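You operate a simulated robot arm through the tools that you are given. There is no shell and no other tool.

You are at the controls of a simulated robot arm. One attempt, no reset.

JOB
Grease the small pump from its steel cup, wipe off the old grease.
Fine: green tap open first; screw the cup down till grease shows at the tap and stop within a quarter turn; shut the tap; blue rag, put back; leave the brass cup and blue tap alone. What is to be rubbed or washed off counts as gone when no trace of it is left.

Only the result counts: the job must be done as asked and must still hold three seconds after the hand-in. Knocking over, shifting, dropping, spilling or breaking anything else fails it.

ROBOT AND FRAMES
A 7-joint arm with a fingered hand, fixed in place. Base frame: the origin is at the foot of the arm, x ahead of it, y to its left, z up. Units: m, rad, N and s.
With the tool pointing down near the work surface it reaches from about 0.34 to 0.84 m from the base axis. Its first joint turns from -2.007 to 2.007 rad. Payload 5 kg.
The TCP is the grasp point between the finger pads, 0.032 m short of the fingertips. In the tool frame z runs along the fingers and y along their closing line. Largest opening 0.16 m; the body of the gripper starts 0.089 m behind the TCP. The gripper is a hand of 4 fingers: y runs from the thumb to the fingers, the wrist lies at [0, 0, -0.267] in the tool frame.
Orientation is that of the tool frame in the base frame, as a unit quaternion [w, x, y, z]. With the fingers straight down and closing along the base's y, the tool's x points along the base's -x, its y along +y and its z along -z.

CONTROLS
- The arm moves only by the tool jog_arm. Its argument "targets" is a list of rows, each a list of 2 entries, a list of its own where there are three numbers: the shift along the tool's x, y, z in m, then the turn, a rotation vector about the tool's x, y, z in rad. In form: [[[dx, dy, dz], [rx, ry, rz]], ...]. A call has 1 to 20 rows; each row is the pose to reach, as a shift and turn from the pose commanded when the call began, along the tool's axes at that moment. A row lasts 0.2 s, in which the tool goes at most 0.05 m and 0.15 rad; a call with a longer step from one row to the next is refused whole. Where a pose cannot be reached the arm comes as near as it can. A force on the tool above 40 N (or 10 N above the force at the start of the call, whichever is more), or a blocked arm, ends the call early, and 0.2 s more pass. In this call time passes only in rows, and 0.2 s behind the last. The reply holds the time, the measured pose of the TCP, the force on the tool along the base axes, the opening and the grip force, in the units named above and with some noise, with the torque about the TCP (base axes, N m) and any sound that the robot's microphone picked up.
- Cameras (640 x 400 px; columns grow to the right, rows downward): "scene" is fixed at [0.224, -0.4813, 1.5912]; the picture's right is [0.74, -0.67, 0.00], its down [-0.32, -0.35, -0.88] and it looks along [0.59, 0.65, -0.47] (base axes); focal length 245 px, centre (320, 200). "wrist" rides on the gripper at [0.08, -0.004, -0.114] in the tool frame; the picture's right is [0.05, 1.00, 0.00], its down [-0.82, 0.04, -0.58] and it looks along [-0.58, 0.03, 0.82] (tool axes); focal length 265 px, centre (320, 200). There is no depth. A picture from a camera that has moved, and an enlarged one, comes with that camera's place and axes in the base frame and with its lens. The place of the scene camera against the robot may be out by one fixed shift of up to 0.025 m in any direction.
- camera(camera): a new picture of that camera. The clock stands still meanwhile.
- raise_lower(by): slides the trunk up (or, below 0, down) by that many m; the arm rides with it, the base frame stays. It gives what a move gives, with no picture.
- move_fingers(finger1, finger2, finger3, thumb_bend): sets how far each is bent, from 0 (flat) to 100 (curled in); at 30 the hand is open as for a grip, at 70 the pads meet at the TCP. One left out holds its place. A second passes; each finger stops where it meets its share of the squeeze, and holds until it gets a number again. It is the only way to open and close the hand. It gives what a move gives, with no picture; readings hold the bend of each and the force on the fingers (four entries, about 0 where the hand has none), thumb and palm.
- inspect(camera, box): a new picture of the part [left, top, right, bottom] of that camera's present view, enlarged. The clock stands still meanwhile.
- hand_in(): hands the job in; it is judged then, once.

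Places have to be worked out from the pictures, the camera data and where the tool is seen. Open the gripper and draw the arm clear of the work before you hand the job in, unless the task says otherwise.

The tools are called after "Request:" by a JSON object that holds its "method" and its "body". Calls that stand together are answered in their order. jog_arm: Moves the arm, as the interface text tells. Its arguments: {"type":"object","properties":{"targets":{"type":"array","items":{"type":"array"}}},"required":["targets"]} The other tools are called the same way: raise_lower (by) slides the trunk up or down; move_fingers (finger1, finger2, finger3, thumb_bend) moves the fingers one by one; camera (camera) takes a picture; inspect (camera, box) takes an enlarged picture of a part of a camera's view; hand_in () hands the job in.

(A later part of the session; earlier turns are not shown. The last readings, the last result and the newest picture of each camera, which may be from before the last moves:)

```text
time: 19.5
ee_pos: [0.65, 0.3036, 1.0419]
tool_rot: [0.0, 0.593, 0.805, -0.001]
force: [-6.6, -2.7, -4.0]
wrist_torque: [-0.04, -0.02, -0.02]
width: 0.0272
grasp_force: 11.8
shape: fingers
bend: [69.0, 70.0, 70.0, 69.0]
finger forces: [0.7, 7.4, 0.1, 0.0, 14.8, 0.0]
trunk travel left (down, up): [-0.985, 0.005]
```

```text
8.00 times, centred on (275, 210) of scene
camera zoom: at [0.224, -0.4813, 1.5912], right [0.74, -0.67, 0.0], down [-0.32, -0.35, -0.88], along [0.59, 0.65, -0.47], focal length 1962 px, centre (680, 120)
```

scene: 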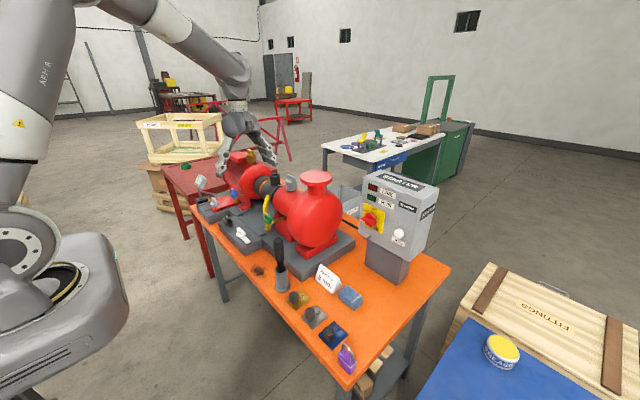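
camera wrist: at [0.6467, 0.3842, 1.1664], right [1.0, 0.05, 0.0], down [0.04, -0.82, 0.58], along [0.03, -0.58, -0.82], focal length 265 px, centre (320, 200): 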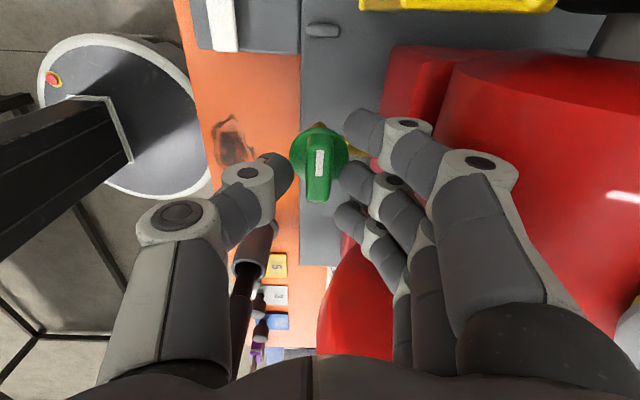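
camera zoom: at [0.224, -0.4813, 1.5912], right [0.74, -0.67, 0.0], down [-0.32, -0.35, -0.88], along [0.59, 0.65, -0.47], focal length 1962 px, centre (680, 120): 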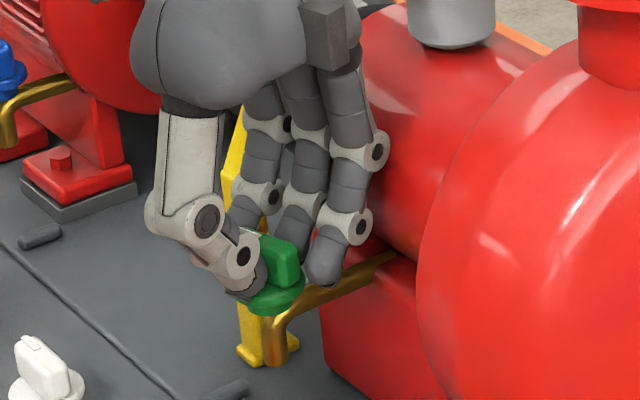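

The tap turns with the hand without any notable torque. I'll continue the counter-clockwise turn another 0.65 rad.

Request:
{"method": "jog_arm", "body": {"targets": [[[0, 0, 0], [0, 0, -0.1]], [[0, 0, 0], [0, 0, -0.2]], [[0, 0, 0], [0, 0, -0.3]], [[0, 0, 0], [0, 0, -0.4]], [[0, 0, 0], [0, 0, -0.5]], [[0, 0, 0], [0, 0, -0.6]], [[0, 0, 0], [0, 0, -0.65]]]}}

Request:
{"method": "inspect", "body": {"camera": "wrist", "box": [250, 110, 410, 230]}}

Request:
{"method": "inspect", "body": {"camera": "scene", "box": [250, 185, 300, 235]}}

```text
time: 21.1
ee_pos: [0.6515, 0.3047, 1.0421]
tool_rot: [-0.001, 0.305, 0.952, -0.001]
force: [-0.9, -2.8, -1.4]
wrist_torque: [0.15, -0.1, 0.0]
width: 0.0267
grasp_force: 12.2
shape: fingers
bend: [69.0, 70.0, 70.0, 69.0]
finger forces: [0.9, 10.5, 0.0, 0.0, 13.1, 0.0]
trunk travel left (down, up): [-0.985, 0.005]
```

```text
3.33 times, centred on (330, 170) of wrist
camera zoom: at [0.5828, 0.3472, 1.1555], right [0.54, 0.84, 0.0], down [0.69, -0.44, 0.58], along [0.49, -0.31, -0.82], focal length 885 px, centre (287, 300)
```

zoom: 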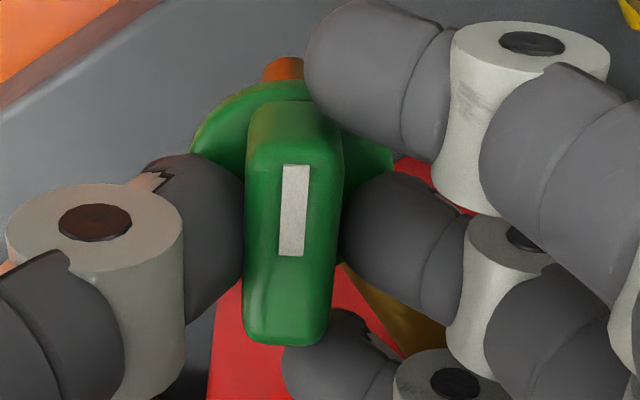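

```text
8.00 times, centred on (275, 210) of scene
camera zoom: at [0.224, -0.4813, 1.5912], right [0.74, -0.67, 0.0], down [-0.32, -0.35, -0.88], along [0.59, 0.65, -0.47], focal length 1962 px, centre (680, 120)
```

zoom: 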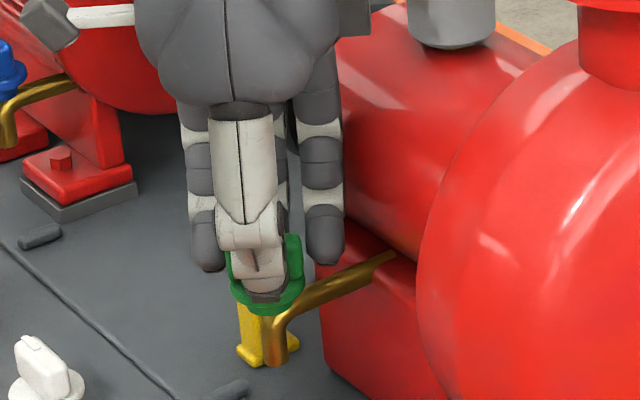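

The tap is at about 54° and still moves freely, with the lever clear. I'll finish the quarter turn with another 0.62 rad.

Request:
{"method": "jog_arm", "body": {"targets": [[[0, 0, 0], [0, 0, -0.1]], [[0, 0, 0], [0, 0, -0.2]], [[0, 0, 0], [0, 0, -0.3]], [[0, 0, 0], [0, 0, -0.4]], [[0, 0, 0], [0, 0, -0.5]], [[0, 0, 0], [0, 0, -0.6]], [[0, 0, 0], [0, 0, -0.62]]]}}

Request:
{"method": "inspect", "body": {"camera": "wrist", "box": [250, 110, 410, 230]}}

Request:
{"method": "inspect", "body": {"camera": "scene", "box": [250, 185, 300, 235]}}

```text
time: 22.7
ee_pos: [0.6508, 0.3043, 1.0414]
tool_rot: [-0.001, 0.0, 1.0, -0.001]
force: [4.5, -1.8, -0.4]
wrist_torque: [0.27, -0.16, -0.04]
width: 0.0268
grasp_force: 12.7
shape: fingers
bend: [69.0, 70.0, 70.0, 69.0]
finger forces: [0.8, 12.2, 0.0, 0.0, 12.6, 0.0]
trunk travel left (down, up): [-0.985, 0.005]
```

```text
3.33 times, centred on (330, 170) of wrist
camera zoom: at [0.5709, 0.2999, 1.1556], right [-0.05, 1.0, 0.0], down [0.82, 0.04, 0.58], along [0.58, 0.03, -0.82], focal length 885 px, centre (287, 300)
```

zoom: 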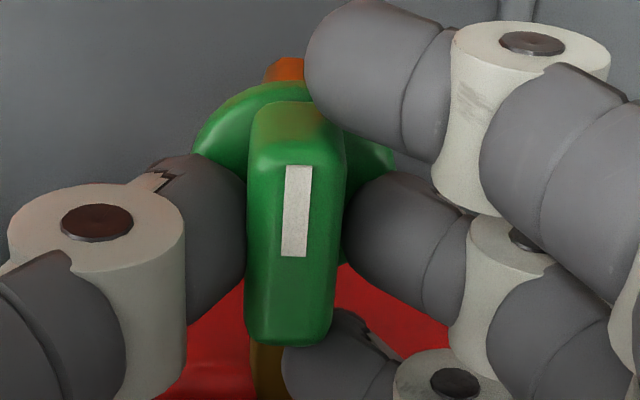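

```text
8.00 times, centred on (275, 210) of scene
camera zoom: at [0.224, -0.4813, 1.5912], right [0.74, -0.67, 0.0], down [-0.32, -0.35, -0.88], along [0.59, 0.65, -0.47], focal length 1962 px, centre (680, 120)
```

zoom: 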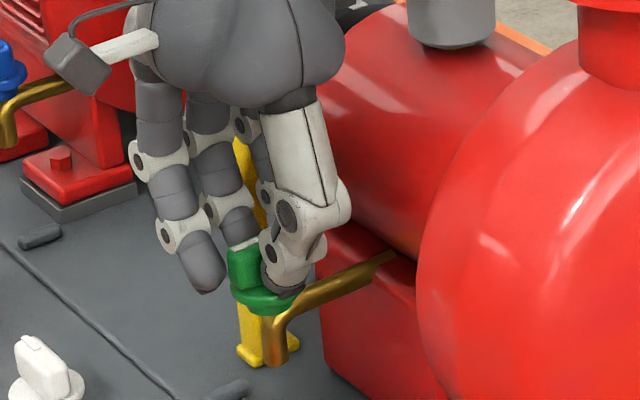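

The wing now lies along the pipe, a full quarter turn. I'll release by opening to 60 and lift straight up to clear the tap.

Request:
{"method": "move_fingers", "body": {"finger1": 62, "finger2": 62, "finger3": 62, "thumb_bend": 60}}

Request:
{"method": "jog_arm", "body": {"targets": [[[0, 0, -0.03], [0, 0, 0]], [[0, 0, -0.07], [0, 0, 0]], [[0, 0, -0.11], [0, 0, 0]], [[0, 0, -0.15], [0, 0, 0]], [[0, 0, -0.18], [0, 0, 0]]]}}

Request:
{"method": "camera", "body": {"camera": "wrist"}}

Request:
{"method": "inspect", "body": {"camera": "scene", "box": [256, 208, 288, 232]}}

Request:
{"method": "inspect", "body": {"camera": "scene", "box": [276, 168, 308, 192]}}

```text
time: 23.7
ee_pos: [0.6508, 0.3034, 1.0421]
tool_rot: [-0.001, 0.0, 1.0, 0.0]
force: [0.1, -0.2, -0.9]
wrist_torque: [-0.03, 0.04, -0.03]
width: 0.0492
grasp_force: 0.1
shape: fingers
bend: [62.0, 62.0, 62.0, 60.0]
finger forces: [0.0, 0.0, 0.1, 0.0, 0.0, 0.0]
trunk travel left (down, up): [-0.985, 0.005]
```

```text
time: 24.9
ee_pos: [0.6503, 0.3043, 1.2233]
tool_rot: [-0.001, -0.001, 1.0, 0.0]
force: [0.3, 0.0, -0.5]
wrist_torque: [-0.03, 0.0, -0.02]
width: 0.0495
grasp_force: 0.1
shape: fingers
bend: [62.0, 62.0, 62.0, 60.0]
finger forces: [0.0, 0.0, 0.0, 0.0, 0.0, 0.0]
trunk travel left (down, up): [-0.985, 0.005]
```

```text
taken
camera wrist: at [0.5694, 0.3007, 1.3367], right [-0.05, 1.0, 0.0], down [0.82, 0.04, 0.58], along [0.58, 0.03, -0.82], focal length 265 px, centre (320, 200)
```

wrist: 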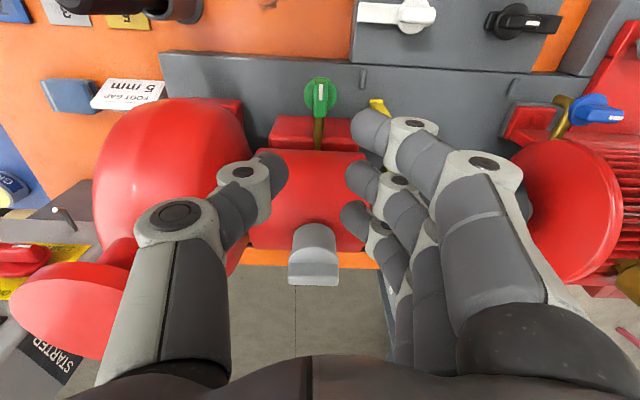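

```text
16.00 times, centred on (272, 220) of scene
camera zoom: at [0.224, -0.4813, 1.5912], right [0.74, -0.67, 0.0], down [-0.32, -0.35, -0.88], along [0.59, 0.65, -0.47], focal length 3923 px, centre (1088, -120)
```

zoom: 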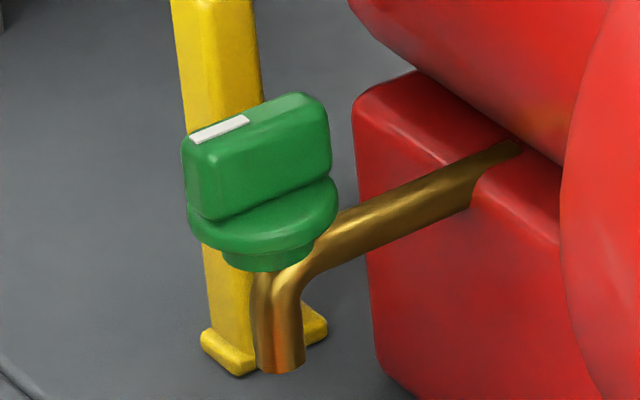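

```text
16.00 times, centred on (292, 180) of scene
camera zoom: at [0.224, -0.4813, 1.5912], right [0.74, -0.67, 0.0], down [-0.32, -0.35, -0.88], along [0.59, 0.65, -0.47], focal length 3923 px, centre (768, 520)
```

zoom: 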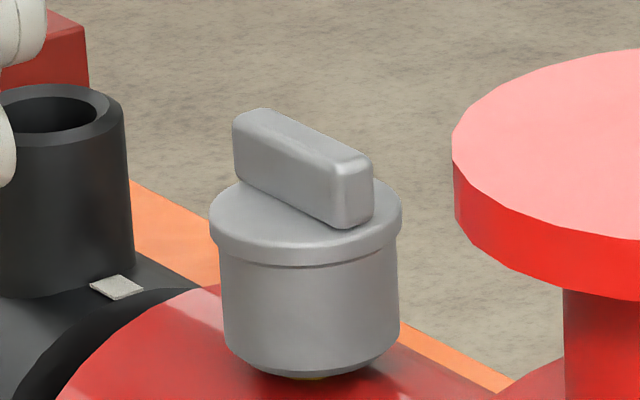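

The tap is open, with its wing in line with the pipe and the outlet still clean. I'll zoom on the steel cup from here to fix its axis.

Request:
{"method": "inspect", "body": {"camera": "wrist", "box": [270, 215, 366, 295]}}

Request:
{"method": "inspect", "body": {"camera": "wrist", "box": [290, 60, 354, 120]}}

```text
5.00 times, centred on (318, 255) of wrist
camera zoom: at [0.5694, 0.3007, 1.3367], right [-0.05, 1.0, 0.0], down [0.82, 0.04, 0.58], along [0.58, 0.03, -0.82], focal length 1327 px, centre (330, -75)
```

zoom: 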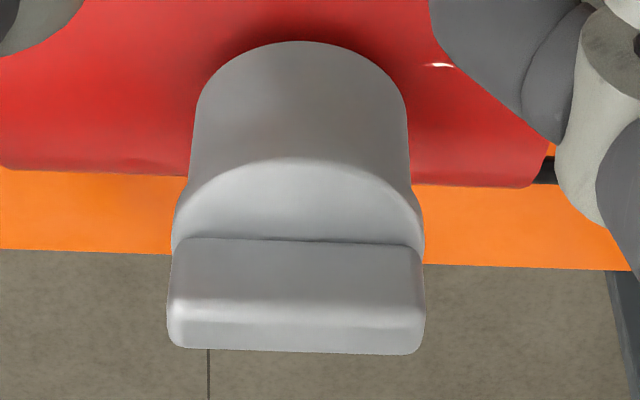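

```text
6.67 times, centred on (322, 90) of wrist
camera zoom: at [0.5694, 0.3007, 1.3367], right [-0.05, 1.0, 0.0], down [0.82, 0.04, 0.58], along [0.58, 0.03, -0.82], focal length 1769 px, centre (307, 933)
```

zoom: 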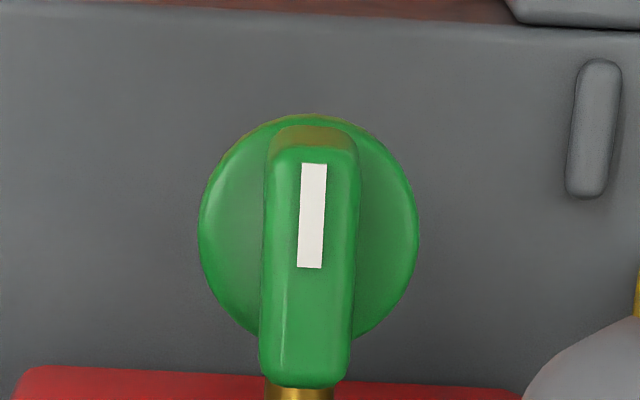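

Combining views puts the cup axis near (0.78, 0.305), wing top z≈1.168 and lid top ≈1.143, close to the reach limit. Screwing down is clockwise seen from above, so I want to start from yaw +90°. I'll test that yaw here in free air.

Request:
{"method": "jog_arm", "body": {"targets": [[[0, 0, 0], [0, 0, -0.143]], [[0, 0, 0], [0, 0, -0.286]], [[0, 0, 0], [0, 0, -0.428]], [[0, 0, 0], [0, 0, -0.571]], [[0, 0, 0], [0, 0, -0.714]], [[0, 0, 0], [0, 0, -0.857]], [[0, 0, 0], [0, 0, -1.0]], [[0, 0, 0], [0, 0, -1.142]], [[0, 0, 0], [0, 0, -1.285]], [[0, 0, 0], [0, 0, -1.428]], [[0, 0, 0], [0, 0, -1.571]]]}}

Request:
{"method": "camera", "body": {"camera": "wrist"}}

Request:
{"method": "camera", "body": {"camera": "scene"}}

```text
time: 27.3
ee_pos: [0.6517, 0.3036, 1.2221]
tool_rot: [0.0, 0.708, -0.706, -0.001]
force: [-0.4, 0.4, -0.3]
wrist_torque: [-0.01, 0.0, -0.01]
width: 0.0491
grasp_force: 0.1
shape: fingers
bend: [62.0, 62.0, 62.0, 60.0]
finger forces: [0.0, 0.0, 0.0, 0.0, 0.1, 0.1]
trunk travel left (down, up): [-0.985, 0.005]
```

```text
taken
camera wrist: at [0.6554, 0.2233, 1.3355], right [-1.0, -0.05, 0.0], down [-0.04, 0.82, 0.58], along [-0.03, 0.58, -0.82], focal length 265 px, centre (320, 200)
```

wrist: 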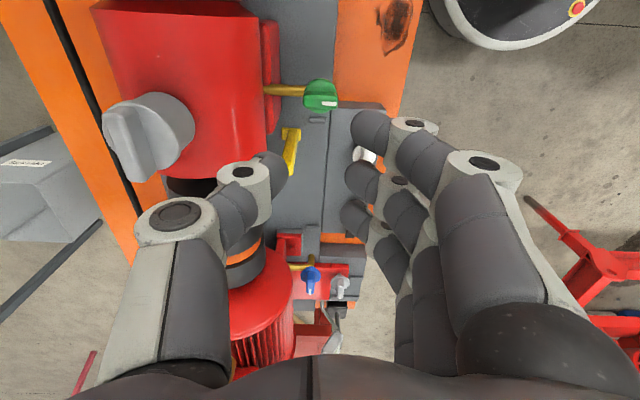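

```text
taken
```

scene: 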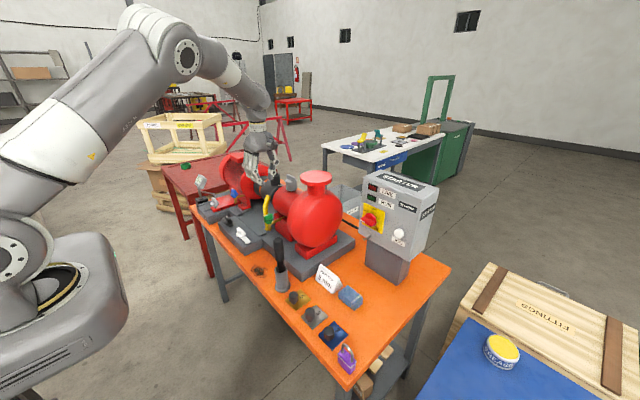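

Yaw +90° works. I'll zoom on the cup from this side, then try moving out over it at this height to see whether it is in reach.

Request:
{"method": "inspect", "body": {"camera": "wrist", "box": [90, 80, 218, 190]}}

Request:
{"method": "jog_arm", "body": {"targets": [[[0, -0.04, 0], [0, 0, 0]], [[0, -0.08, 0], [0, 0, 0]], [[0, -0.105, 0], [0, 0, 0]]]}}

Request:
{"method": "camera", "body": {"camera": "wrist"}}

Request:
{"method": "camera", "body": {"camera": "scene"}}

```text
3.64 times, centred on (154, 135) of wrist
camera zoom: at [0.6554, 0.2233, 1.3355], right [-1.0, -0.05, 0.0], down [-0.04, 0.82, 0.58], along [-0.03, 0.58, -0.82], focal length 965 px, centre (924, 436)
```

zoom: 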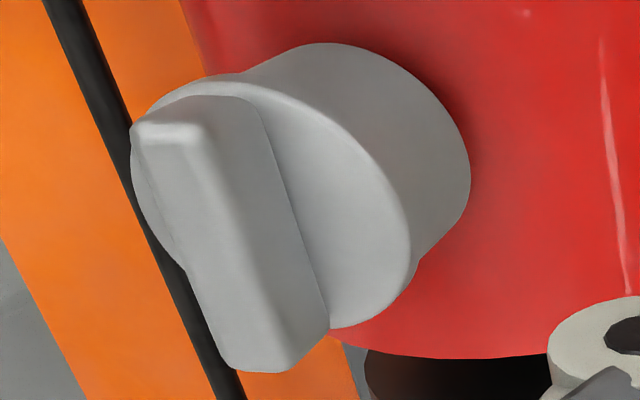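

```text
time: 28.1
ee_pos: [0.7395, 0.3021, 1.2223]
tool_rot: [0.0, 0.707, -0.707, -0.001]
force: [-0.5, 0.2, 0.3]
wrist_torque: [0.01, -0.03, -0.01]
width: 0.0492
grasp_force: 0.0
shape: fingers
bend: [62.0, 62.0, 62.0, 60.0]
finger forces: [0.1, 0.1, 0.0, 0.0, 0.0, 0.0]
out of reach, approached as far as the arm can: row 3
trunk travel left (down, up): [-0.985, 0.005]
```

```text
taken
camera wrist: at [0.7431, 0.221, 1.3359], right [-1.0, -0.05, 0.0], down [-0.04, 0.82, 0.58], along [-0.03, 0.58, -0.82], focal length 265 px, centre (320, 200)
```

wrist: 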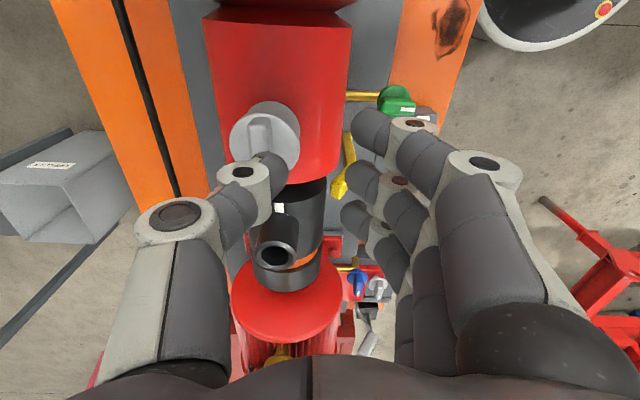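

```text
taken
```

scene: 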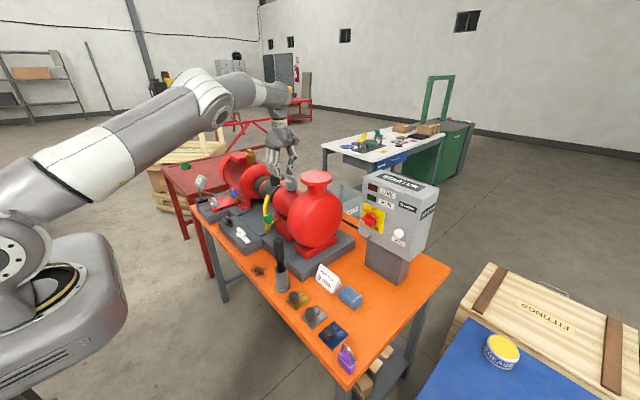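

The reach stops at r≈0.80 with a vertical tool at this height, while the cup is at r≈0.83. Tilting the hand about 15° outward brings the wrist back about 7 cm, and I can still turn about the vertical axis. First I'll zoom on the cup from here.

Request:
{"method": "inspect", "body": {"camera": "wrist", "box": [200, 80, 328, 190]}}

Request:
{"method": "inspect", "body": {"camera": "scene", "box": [250, 120, 330, 200]}}

```text
3.64 times, centred on (264, 135) of wrist
camera zoom: at [0.7431, 0.221, 1.3359], right [-1.0, -0.05, 0.0], down [-0.04, 0.82, 0.58], along [-0.03, 0.58, -0.82], focal length 965 px, centre (524, 436)
```

zoom: 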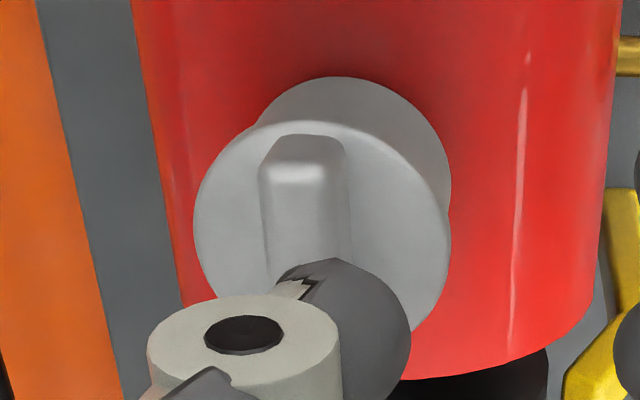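

```text
5.00 times, centred on (290, 160) of scene
camera zoom: at [0.224, -0.4813, 1.5912], right [0.74, -0.67, 0.0], down [-0.32, -0.35, -0.88], along [0.59, 0.65, -0.47], focal length 1226 px, centre (470, 400)
```

zoom: 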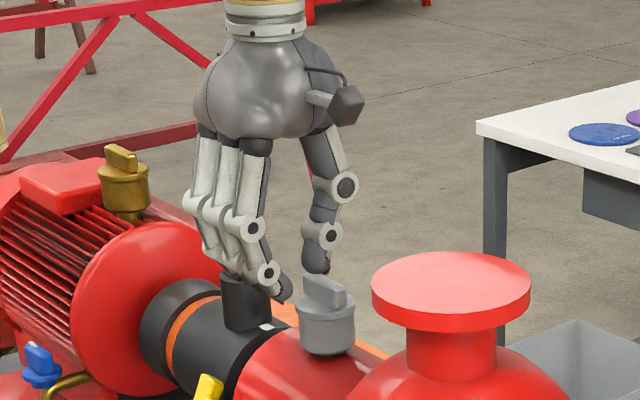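

This view puts the cup axis at (0.782, 0.306), with wing top z≈1.171, thickness about 16 mm and lid top ≈1.151. I'll open the hand a little and tilt it 15° in place toward azimuth 66°, so a 90° clockwise stroke stays within reach.

Request:
{"method": "move_fingers", "body": {"finger1": 57, "finger2": 57, "finger3": 57, "thumb_bend": 57}}

Request:
{"method": "jog_arm", "body": {"targets": [[[0, 0, 0], [0.0355, -0.0797, 0]], [[0, 0, 0], [0.071, -0.1595, 0]], [[0, 0, 0], [0.1065, -0.2392, 0]]]}}

```text
time: 29.1
ee_pos: [0.74, 0.3017, 1.2229]
tool_rot: [-0.001, -0.706, 0.708, 0.001]
force: [-0.3, 0.6, -0.7]
wrist_torque: [-0.01, 0.02, 0.0]
width: 0.0674
grasp_force: 0.0
shape: fingers
bend: [56.0, 56.0, 56.0, 56.0]
finger forces: [0.1, 0.1, 0.0, 0.0, 0.1, 0.0]
trunk travel left (down, up): [-0.985, 0.005]
```

```text
time: 29.9
ee_pos: [0.7387, 0.3014, 1.223]
tool_rot: [0.122, -0.701, 0.701, 0.047]
force: [-0.1, -0.3, 0.4]
wrist_torque: [0.04, -0.01, 0.06]
width: 0.0672
grasp_force: 0.0
shape: fingers
bend: [56.0, 56.0, 56.0, 56.0]
finger forces: [0.1, 0.1, 0.0, 0.1, 0.1, 0.0]
trunk travel left (down, up): [-0.985, 0.005]
```

The tilt is as intended, with the tool z axis at (0.105, 0.237, −0.966). I'll move out over the cup to TCP (0.7795, 0.300, 1.222).

Request:
{"method": "jog_arm", "body": {"targets": [[[0.0007, -0.02, 0.002], [0, 0, 0]], [[0.0015, -0.0403, 0.004], [0, 0, 0]]]}}

Request:
{"method": "camera", "body": {"camera": "wrist"}}

Request:
{"method": "inspect", "body": {"camera": "scene", "box": [260, 130, 330, 200]}}

```text
time: 30.5
ee_pos: [0.7782, 0.3029, 1.2222]
tool_rot: [-0.122, 0.702, -0.7, -0.048]
force: [-0.4, -0.1, -0.5]
wrist_torque: [-0.01, 0.03, -0.02]
width: 0.0673
grasp_force: 0.1
shape: fingers
bend: [56.0, 56.0, 56.0, 56.0]
finger forces: [0.1, 0.0, 0.0, 0.0, 0.1, 0.1]
trunk travel left (down, up): [-0.985, 0.005]
```

```text
taken
camera wrist: at [0.7716, 0.1971, 1.3131], right [-0.99, -0.04, -0.12], down [-0.11, 0.66, 0.75], along [0.05, 0.75, -0.66], focal length 265 px, centre (320, 200)
```

wrist: 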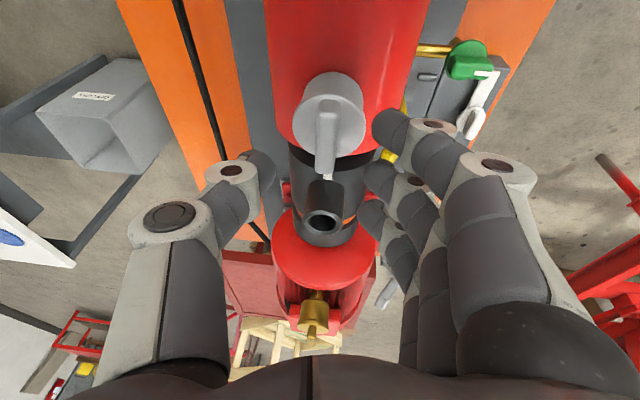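

```text
5.71 times, centred on (295, 165) of scene
camera zoom: at [0.224, -0.4813, 1.5912], right [0.74, -0.67, 0.0], down [-0.32, -0.35, -0.88], along [0.59, 0.65, -0.47], focal length 1401 px, centre (463, 400)
```

zoom: 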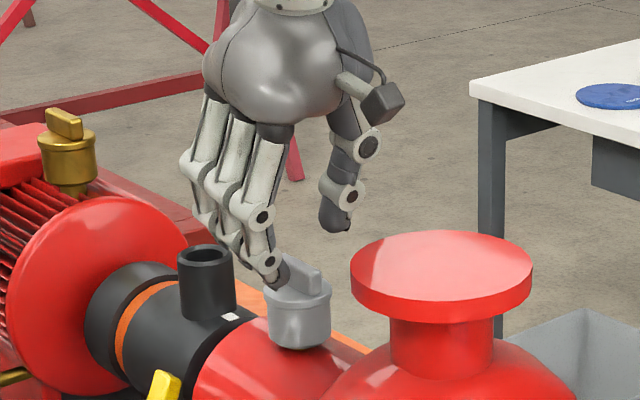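

The tilted pose over the cup is in reach. If my cup estimate is right, the wing top centre should appear near (324, 146), so I'll zoom to check.

Request:
{"method": "inspect", "body": {"camera": "wrist", "box": [270, 70, 390, 190]}}

```text
3.33 times, centred on (330, 130) of wrist
camera zoom: at [0.7716, 0.1971, 1.3131], right [-0.99, -0.04, -0.12], down [-0.11, 0.66, 0.75], along [0.05, 0.75, -0.66], focal length 885 px, centre (287, 433)
```

zoom: 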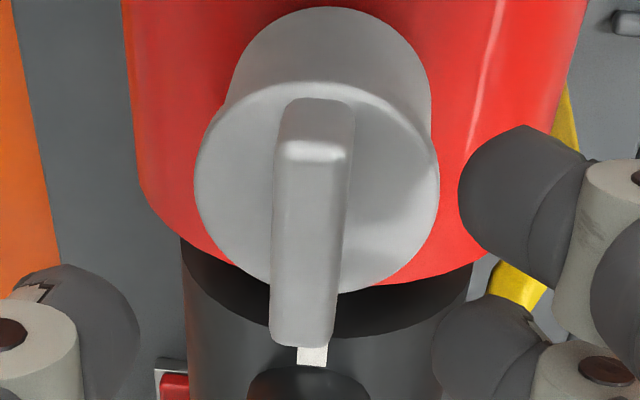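

The wing reads (0.780, 0.305), within 2 mm of the estimate. I'll descend vertically 36 mm so the tips straddle the wing just above the lid.

Request:
{"method": "jog_arm", "body": {"targets": [[[0.0032, 0.0018, 0.0115], [0, 0, 0]], [[0.0063, 0.0035, 0.0229], [0, 0, 0]], [[0.0095, 0.0053, 0.0344], [0, 0, 0]]]}}

Request:
{"method": "inspect", "body": {"camera": "wrist", "box": [240, 90, 400, 210]}}

Request:
{"method": "inspect", "body": {"camera": "scene", "box": [260, 145, 320, 205]}}

```text
time: 31.3
ee_pos: [0.7785, 0.3011, 1.1841]
tool_rot: [0.121, -0.701, 0.701, 0.048]
force: [0.5, 0.0, 0.5]
wrist_torque: [-0.04, 0.01, 0.03]
width: 0.0674
grasp_force: 0.1
shape: fingers
bend: [56.0, 56.0, 56.0, 56.0]
finger forces: [0.1, 0.0, 0.1, 0.0, 0.0, 0.0]
trunk travel left (down, up): [-0.985, 0.005]
```

```text
3.33 times, centred on (320, 150) of wrist
camera zoom: at [0.7715, 0.196, 1.2754], right [-0.99, -0.04, -0.12], down [-0.11, 0.66, 0.75], along [0.05, 0.75, -0.66], focal length 885 px, centre (320, 367)
```

zoom: 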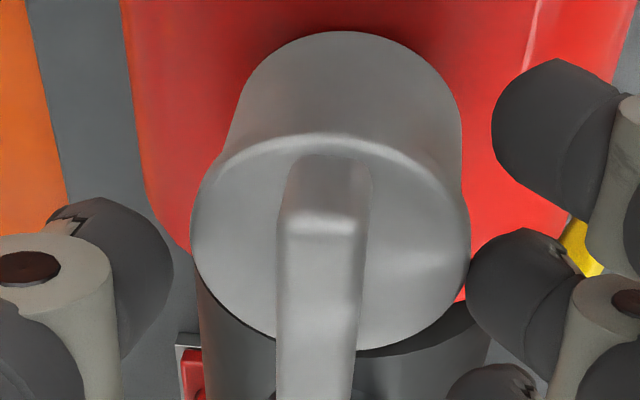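

```text
6.67 times, centred on (290, 175) of scene
camera zoom: at [0.224, -0.4813, 1.5912], right [0.74, -0.67, 0.0], down [-0.32, -0.35, -0.88], along [0.59, 0.65, -0.47], focal length 1634 px, centre (520, 367)
```

zoom: 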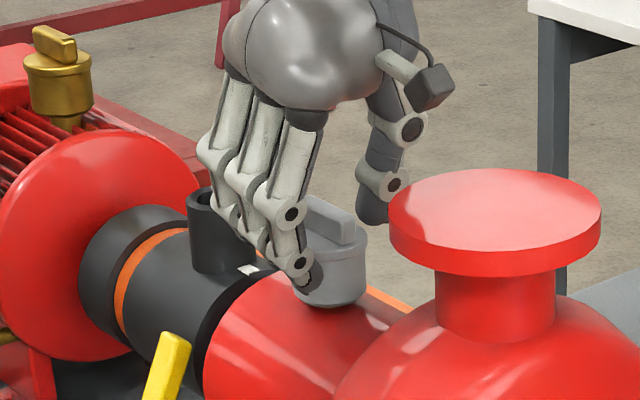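

The wing is centred between the thumb and the fingers. I'll close on it now.

Request:
{"method": "move_fingers", "body": {"finger1": 70, "finger2": 78, "finger3": 70, "thumb_bend": 78}}

Request:
{"method": "inspect", "body": {"camera": "wrist", "box": [240, 90, 400, 210]}}

Request:
{"method": "inspect", "body": {"camera": "scene", "box": [250, 160, 330, 240]}}

```text
time: 32.3
ee_pos: [0.778, 0.3011, 1.1851]
tool_rot: [-0.121, 0.702, -0.701, -0.047]
force: [3.6, 1.5, 0.8]
wrist_torque: [0.01, -0.13, -0.03]
width: 0.0352
grasp_force: 18.4
shape: fingers
bend: [66.0, 58.0, 68.0, 68.0]
finger forces: [6.2, 8.4, 2.6, 0.0, 19.5, 0.0]
trunk travel left (down, up): [-0.985, 0.005]
```

```text
3.33 times, centred on (320, 150) of wrist
camera zoom: at [0.7716, 0.1958, 1.2762], right [-0.99, -0.04, -0.12], down [-0.11, 0.66, 0.75], along [0.05, 0.75, -0.66], focal length 885 px, centre (320, 367)
```

zoom: 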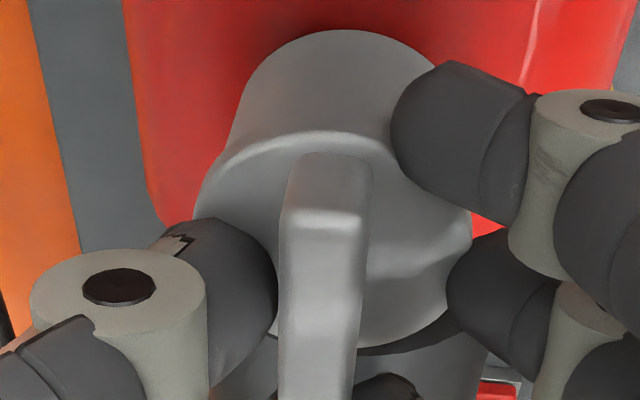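

```text
5.00 times, centred on (290, 200) of scene
camera zoom: at [0.224, -0.4813, 1.5912], right [0.74, -0.67, 0.0], down [-0.32, -0.35, -0.88], along [0.59, 0.65, -0.47], focal length 1226 px, centre (470, 200)
```

zoom: 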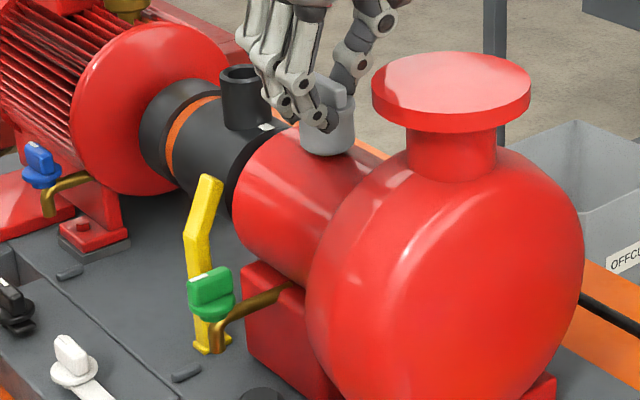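

Finger 2 stopped early at 58, against the lid rim rather than the wing, so the tips are slightly low. I'll reopen, rise 4 mm and close again.

Request:
{"method": "move_fingers", "body": {"finger1": 57, "finger2": 57, "finger3": 57, "thumb_bend": 60}}

Request:
{"method": "jog_arm", "body": {"targets": [[[-0.001, -0.0005, -0.0045], [0, 0, 0]]]}}

Request:
{"method": "move_fingers", "body": {"finger1": 68, "finger2": 78, "finger3": 68, "thumb_bend": 78}}

Request:
{"method": "inspect", "body": {"camera": "wrist", "box": [240, 90, 400, 210]}}

```text
time: 33.3
ee_pos: [0.7772, 0.2995, 1.1852]
tool_rot: [-0.121, 0.701, -0.701, -0.048]
force: [0.0, 0.3, 1.1]
wrist_torque: [0.01, -0.03, -0.01]
width: 0.0599
grasp_force: 0.5
shape: fingers
bend: [56.0, 56.0, 56.0, 60.0]
finger forces: [0.0, 0.0, 0.0, 0.0, 0.9, 0.1]
trunk travel left (down, up): [-0.985, 0.005]
```

```text
time: 33.7
ee_pos: [0.7782, 0.2995, 1.1898]
tool_rot: [-0.122, 0.701, -0.701, -0.048]
force: [0.2, 0.7, -0.4]
wrist_torque: [0.02, 0.0, 0.0]
width: 0.0599
grasp_force: 0.1
shape: fingers
bend: [56.0, 56.0, 56.0, 60.0]
finger forces: [0.0, 0.0, 0.0, 0.0, 0.0, 0.0]
trunk travel left (down, up): [-0.985, 0.005]
```

```text
time: 34.7
ee_pos: [0.7778, 0.3006, 1.1896]
tool_rot: [-0.121, 0.701, -0.701, -0.047]
force: [2.1, 1.1, 0.5]
wrist_torque: [-0.09, 0.51, 0.0]
width: 0.0332
grasp_force: 17.4
shape: fingers
bend: [65.0, 67.0, 68.0, 68.0]
finger forces: [6.4, 11.7, 0.7, 0.1, 16.1, 0.1]
trunk travel left (down, up): [-0.985, 0.005]
```

```text
3.33 times, centred on (320, 150) of wrist
camera zoom: at [0.7717, 0.1959, 1.2806], right [-0.99, -0.04, -0.12], down [-0.11, 0.66, 0.75], along [0.05, 0.75, -0.66], focal length 885 px, centre (320, 367)
```

zoom: 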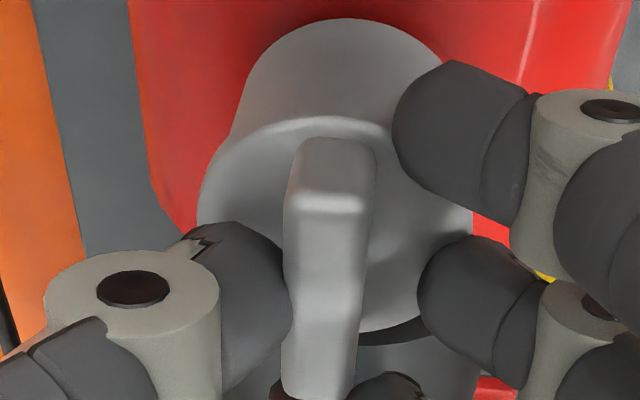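

The lid's front rim works out nearer z≈1.157, and finger 1 sits about 7 mm lower because of the tilt, so it presses on the lid. I'll keep finger 1 out of the way, rise another 3 mm, and close finger 2 against the thumb.

Request:
{"method": "move_fingers", "body": {"finger1": 50, "finger2": 60, "finger3": 64, "thumb_bend": 63}}

Request:
{"method": "jog_arm", "body": {"targets": [[[-0.0007, -0.0003, -0.0032], [0, 0, 0]]]}}

Request:
{"method": "move_fingers", "body": {"finger2": 78, "finger3": 68, "thumb_bend": 78}}

Request:
{"method": "inspect", "body": {"camera": "wrist", "box": [240, 90, 400, 210]}}

Request:
{"method": "inspect", "body": {"camera": "scene", "box": [270, 150, 310, 190]}}

```text
time: 35.7
ee_pos: [0.7778, 0.3012, 1.1915]
tool_rot: [-0.122, 0.701, -0.701, -0.046]
force: [-0.7, -0.2, 8.4]
wrist_torque: [0.07, 0.22, 0.01]
width: 0.0655
grasp_force: 4.0
shape: fingers
bend: [50.0, 62.0, 64.0, 63.0]
finger forces: [0.0, 8.5, 0.0, 0.0, 0.0, 0.0]
trunk travel left (down, up): [-0.985, 0.005]
```

```text
time: 36.1
ee_pos: [0.7772, 0.3003, 1.1923]
tool_rot: [0.121, -0.701, 0.701, 0.047]
force: [0.0, 0.3, 1.7]
wrist_torque: [0.03, 0.01, -0.05]
width: 0.0658
grasp_force: 0.5
shape: fingers
bend: [50.0, 61.0, 64.0, 63.0]
finger forces: [0.0, 1.0, 0.0, 0.1, 0.0, 0.0]
trunk travel left (down, up): [-0.985, 0.005]
```

```text
time: 37.1
ee_pos: [0.7778, 0.2999, 1.192]
tool_rot: [-0.121, 0.701, -0.701, -0.048]
force: [3.3, 0.3, -5.1]
wrist_torque: [-0.01, 0.33, 0.01]
width: 0.0575
grasp_force: 13.6
shape: fingers
bend: [50.0, 63.0, 68.0, 69.0]
finger forces: [0.0, 12.3, 0.7, 0.1, 14.1, 0.0]
trunk travel left (down, up): [-0.985, 0.005]
```

```text
3.33 times, centred on (320, 150) of wrist
camera zoom: at [0.7722, 0.1956, 1.2831], right [-0.99, -0.04, -0.11], down [-0.11, 0.66, 0.75], along [0.05, 0.75, -0.66], focal length 885 px, centre (320, 367)
```

zoom: 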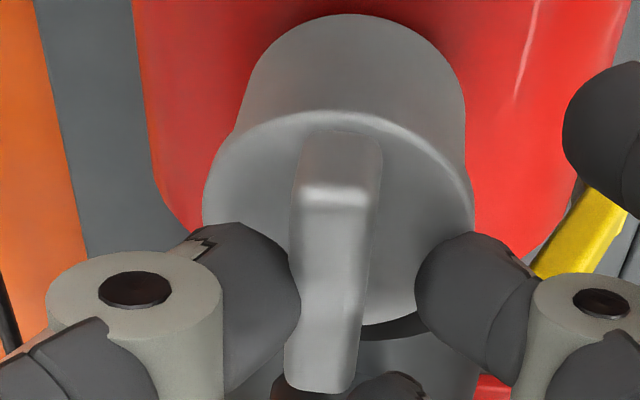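

```text
10.00 times, centred on (290, 170) of scene
camera zoom: at [0.224, -0.4813, 1.5912], right [0.74, -0.67, 0.0], down [-0.32, -0.35, -0.88], along [0.59, 0.65, -0.47], focal length 2452 px, centre (620, 500)
```

zoom: 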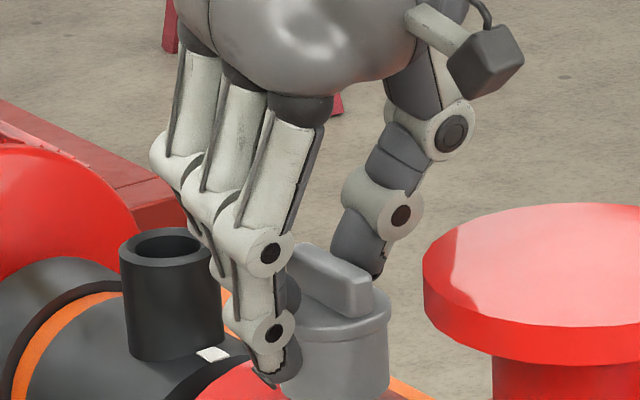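

Finger 2 is still catching on the lid: it pressed down on it at bend 62, so its tip reaches about 35 mm below the TCP. I'll ease the thumb, rise 3.5 mm more and close again.

Request:
{"method": "move_fingers", "body": {"finger2": 63, "thumb_bend": 63}}

Request:
{"method": "jog_arm", "body": {"targets": [[[-0.0008, -0.0004, -0.0036], [0, 0, 0]]]}}

Request:
{"method": "move_fingers", "body": {"finger2": 78, "thumb_bend": 78}}

Request:
{"method": "inspect", "body": {"camera": "wrist", "box": [240, 90, 400, 210]}}

```text
time: 38.1
ee_pos: [0.7775, 0.3011, 1.1928]
tool_rot: [-0.122, 0.701, -0.701, -0.048]
force: [-1.8, -0.2, 0.9]
wrist_torque: [-0.01, 0.09, -0.01]
width: 0.0661
grasp_force: 1.1
shape: fingers
bend: [50.0, 62.0, 68.0, 63.0]
finger forces: [0.1, 2.1, 0.1, 0.0, 0.0, 0.1]
trunk travel left (down, up): [-0.985, 0.005]
```

```text
time: 38.5
ee_pos: [0.7795, 0.3004, 1.1966]
tool_rot: [-0.121, 0.702, -0.7, -0.048]
force: [0.1, 0.4, 0.3]
wrist_torque: [0.0, 0.0, 0.01]
width: 0.0659
grasp_force: 0.1
shape: fingers
bend: [50.0, 63.0, 68.0, 63.0]
finger forces: [0.0, 0.0, 0.0, 0.0, 0.0, 0.1]
trunk travel left (down, up): [-0.985, 0.005]
```

```text
time: 39.5
ee_pos: [0.7794, 0.3025, 1.1967]
tool_rot: [0.121, -0.701, 0.701, 0.048]
force: [9.1, 0.6, -1.5]
wrist_torque: [0.05, -0.19, -0.02]
width: 0.0559
grasp_force: 10.9
shape: fingers
bend: [50.0, 68.0, 68.0, 70.0]
finger forces: [0.0, 8.1, 0.3, 0.1, 14.3, 0.0]
trunk travel left (down, up): [-0.985, 0.005]
```

```text
3.33 times, centred on (320, 150) of wrist
camera zoom: at [0.773, 0.1958, 1.2876], right [-0.99, -0.04, -0.12], down [-0.11, 0.66, 0.75], along [0.05, 0.75, -0.66], focal length 885 px, centre (320, 367)
```

zoom: 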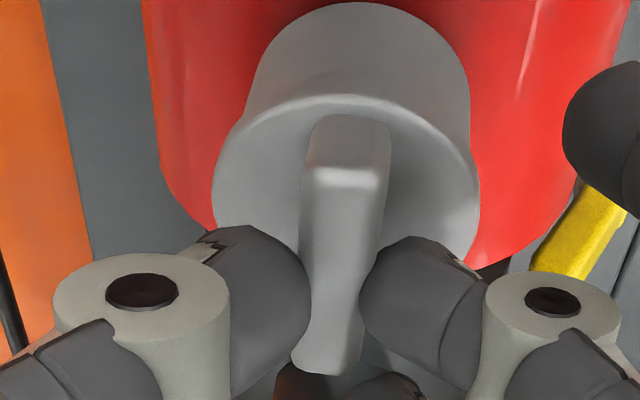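

Finger 2 (8 N) and thumb (14 N) now hold the wing. I'll turn 20° clockwise about the cup's vertical axis, then check the cup and the tap outlet.

Request:
{"method": "jog_arm", "body": {"targets": [[[-0.0003, 0.0005, 0], [0.0284, 0.0126, 0.1159]], [[-0.0006, 0.001, 0], [0.0568, 0.0252, 0.2317]], [[-0.0008, 0.0014, 0], [0.0829, 0.0368, 0.338]]]}}

Request:
{"method": "inspect", "body": {"camera": "wrist", "box": [240, 90, 400, 210]}}

Request:
{"method": "inspect", "body": {"camera": "scene", "box": [250, 160, 320, 235]}}

```text
time: 40.3
ee_pos: [0.7782, 0.2999, 1.1958]
tool_rot: [0.126, -0.567, 0.813, 0.025]
force: [7.9, -1.2, 0.4]
wrist_torque: [0.01, -0.17, 0.03]
width: 0.0561
grasp_force: 11.9
shape: fingers
bend: [50.0, 68.0, 68.0, 71.0]
finger forces: [0.0, 8.3, 0.4, 0.1, 14.5, 0.0]
trunk travel left (down, up): [-0.985, 0.005]
```

```text
3.33 times, centred on (320, 150) of wrist
camera zoom: at [0.7358, 0.205, 1.2876], right [-0.95, 0.31, -0.11], down [0.12, 0.65, 0.75], along [0.3, 0.69, -0.66], focal length 885 px, centre (320, 367)
```

zoom: 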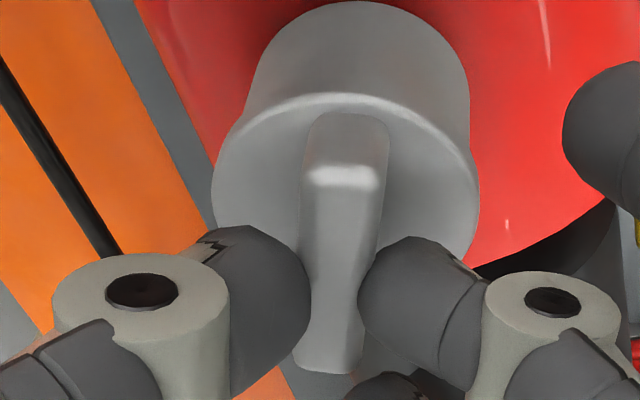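

```text
5.33 times, centred on (285, 198) of scene
camera zoom: at [0.224, -0.4813, 1.5912], right [0.74, -0.67, 0.0], down [-0.32, -0.35, -0.88], along [0.59, 0.65, -0.47], focal length 1308 px, centre (507, 213)
```

zoom: 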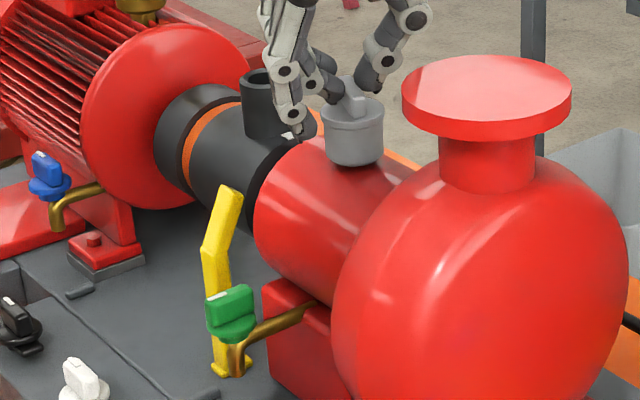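

The cup turns with the hand and the outlet is still clean. I'll continue clockwise another 23°.

Request:
{"method": "jog_arm", "body": {"targets": [[[-0.0003, 0.0005, 0], [0.0316, 0.014, 0.1287]], [[-0.0006, 0.0011, 0], [0.0631, 0.0281, 0.2575]], [[-0.0009, 0.0016, 0], [0.0947, 0.0421, 0.3862]]]}}

Request:
{"method": "inspect", "body": {"camera": "wrist", "box": [240, 90, 400, 210]}}

Request:
{"method": "inspect", "body": {"camera": "scene", "box": [256, 208, 288, 236]}}

Request:
{"method": "inspect", "body": {"camera": "scene", "box": [270, 150, 320, 200]}}

```text
time: 41.1
ee_pos: [0.7759, 0.3014, 1.1975]
tool_rot: [0.129, -0.394, 0.91, 0.0]
force: [8.1, -3.2, -1.2]
wrist_torque: [-0.01, -0.15, 0.01]
width: 0.056
grasp_force: 11.3
shape: fingers
bend: [50.0, 68.0, 68.0, 71.0]
finger forces: [0.1, 8.1, 0.5, 0.0, 14.0, 0.0]
trunk travel left (down, up): [-0.985, 0.005]
```

```text
3.33 times, centred on (320, 150) of wrist
camera zoom: at [0.7001, 0.2301, 1.2878], right [-0.75, 0.65, -0.12], down [0.37, 0.56, 0.75], along [0.55, 0.52, -0.66], focal length 885 px, centre (320, 367)
```

zoom: 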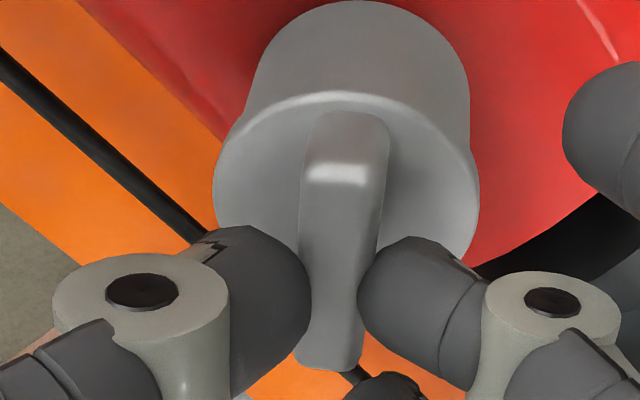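

```text
14.29 times, centred on (272, 222) of scene
camera zoom: at [0.224, -0.4813, 1.5912], right [0.74, -0.67, 0.0], down [-0.32, -0.35, -0.88], along [0.59, 0.65, -0.47], focal length 3503 px, centre (1006, -114)
```

zoom: 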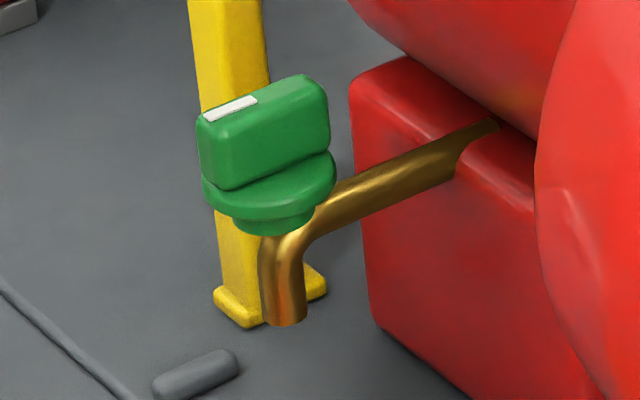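

```text
8.00 times, centred on (295, 175) of scene
camera zoom: at [0.224, -0.4813, 1.5912], right [0.74, -0.67, 0.0], down [-0.32, -0.35, -0.88], along [0.59, 0.65, -0.47], focal length 1962 px, centre (520, 400)
```

zoom: 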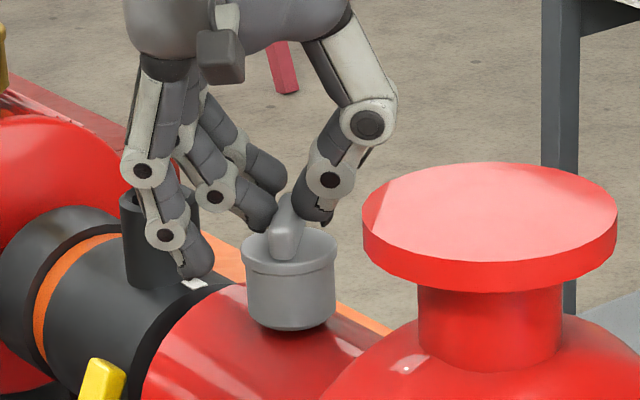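

About 43° turned, and the outlet is still clean. I'll continue another 23°.

Request:
{"method": "jog_arm", "body": {"targets": [[[-0.0003, 0.0005, 0], [0.0316, 0.014, 0.1287]], [[-0.0006, 0.0011, 0], [0.0631, 0.0281, 0.2575]], [[-0.0009, 0.0016, 0], [0.0947, 0.0421, 0.3862]]]}}

Request:
{"method": "inspect", "body": {"camera": "scene", "box": [256, 208, 288, 236]}}

Request:
{"method": "inspect", "body": {"camera": "scene", "box": [270, 150, 320, 200]}}

```text
time: 41.9
ee_pos: [0.7752, 0.3033, 1.1969]
tool_rot: [0.127, -0.207, 0.97, -0.027]
force: [4.7, -5.5, -1.1]
wrist_torque: [-0.12, -0.06, 0.02]
width: 0.0558
grasp_force: 11.1
shape: fingers
bend: [50.0, 68.0, 68.0, 71.0]
finger forces: [0.1, 8.8, 0.3, 0.1, 12.9, 0.0]
trunk travel left (down, up): [-0.985, 0.005]
```

```text
14.29 times, centred on (272, 222) of scene
camera zoom: at [0.224, -0.4813, 1.5912], right [0.74, -0.67, 0.0], down [-0.32, -0.35, -0.88], along [0.59, 0.65, -0.47], focal length 3503 px, centre (1006, -114)
```

zoom: 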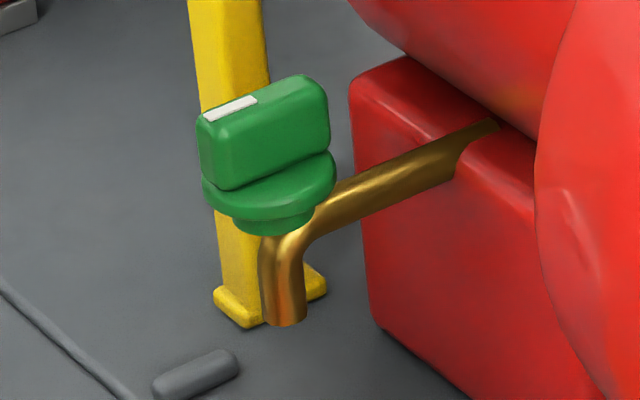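

```text
8.00 times, centred on (295, 175) of scene
camera zoom: at [0.224, -0.4813, 1.5912], right [0.74, -0.67, 0.0], down [-0.32, -0.35, -0.88], along [0.59, 0.65, -0.47], focal length 1962 px, centre (520, 400)
```

zoom: 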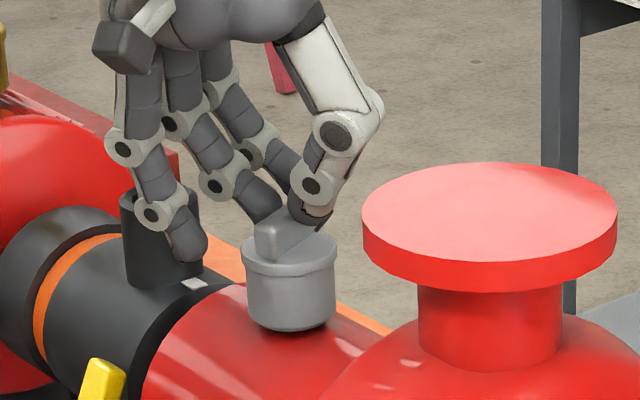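

About 66° turned with no grease yet. I'll continue 23° to finish the first quarter turn.

Request:
{"method": "jog_arm", "body": {"targets": [[[-0.0003, 0.0005, 0], [0.0316, 0.014, 0.1287]], [[-0.0006, 0.0011, 0], [0.0631, 0.0281, 0.2575]], [[-0.0009, 0.0016, 0], [0.0947, 0.0421, 0.3862]]]}}

Request:
{"method": "inspect", "body": {"camera": "scene", "box": [256, 208, 288, 236]}}

Request:
{"method": "inspect", "body": {"camera": "scene", "box": [270, 150, 320, 200]}}

Request:
{"method": "camera", "body": {"camera": "wrist"}}

```text
time: 42.7
ee_pos: [0.7766, 0.3047, 1.196]
tool_rot: [0.12, -0.009, 0.991, -0.052]
force: [4.0, -6.2, -0.2]
wrist_torque: [-0.12, -0.04, 0.0]
width: 0.0556
grasp_force: 11.6
shape: fingers
bend: [50.0, 68.0, 68.0, 71.0]
finger forces: [0.1, 9.0, 0.5, 0.0, 13.1, 0.1]
trunk travel left (down, up): [-0.985, 0.005]
```

```text
14.29 times, centred on (272, 222) of scene
camera zoom: at [0.224, -0.4813, 1.5912], right [0.74, -0.67, 0.0], down [-0.32, -0.35, -0.88], along [0.59, 0.65, -0.47], focal length 3503 px, centre (1006, -114)
```

zoom: 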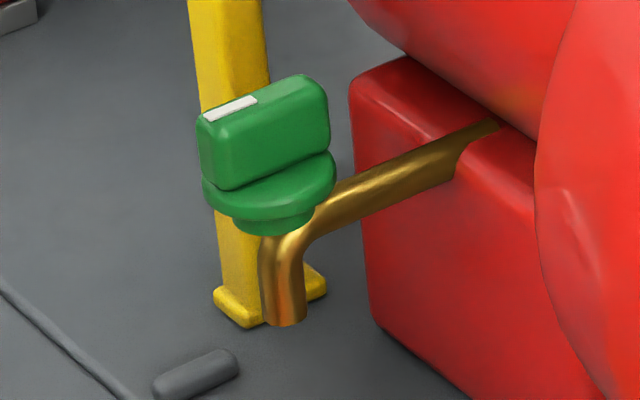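

```text
8.00 times, centred on (295, 175) of scene
camera zoom: at [0.224, -0.4813, 1.5912], right [0.74, -0.67, 0.0], down [-0.32, -0.35, -0.88], along [0.59, 0.65, -0.47], focal length 1962 px, centre (520, 400)
```

zoom: 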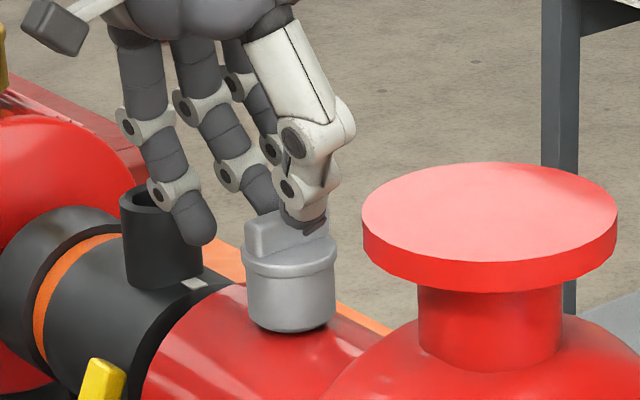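

```text
taken
camera wrist: at [0.6704, 0.3101, 1.288], right [-0.06, 0.99, -0.12], down [0.65, 0.13, 0.75], along [0.75, -0.03, -0.66], focal length 265 px, centre (320, 200)
```

wrist: 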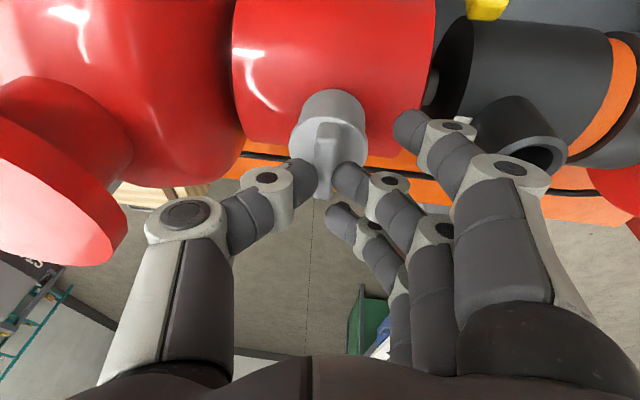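

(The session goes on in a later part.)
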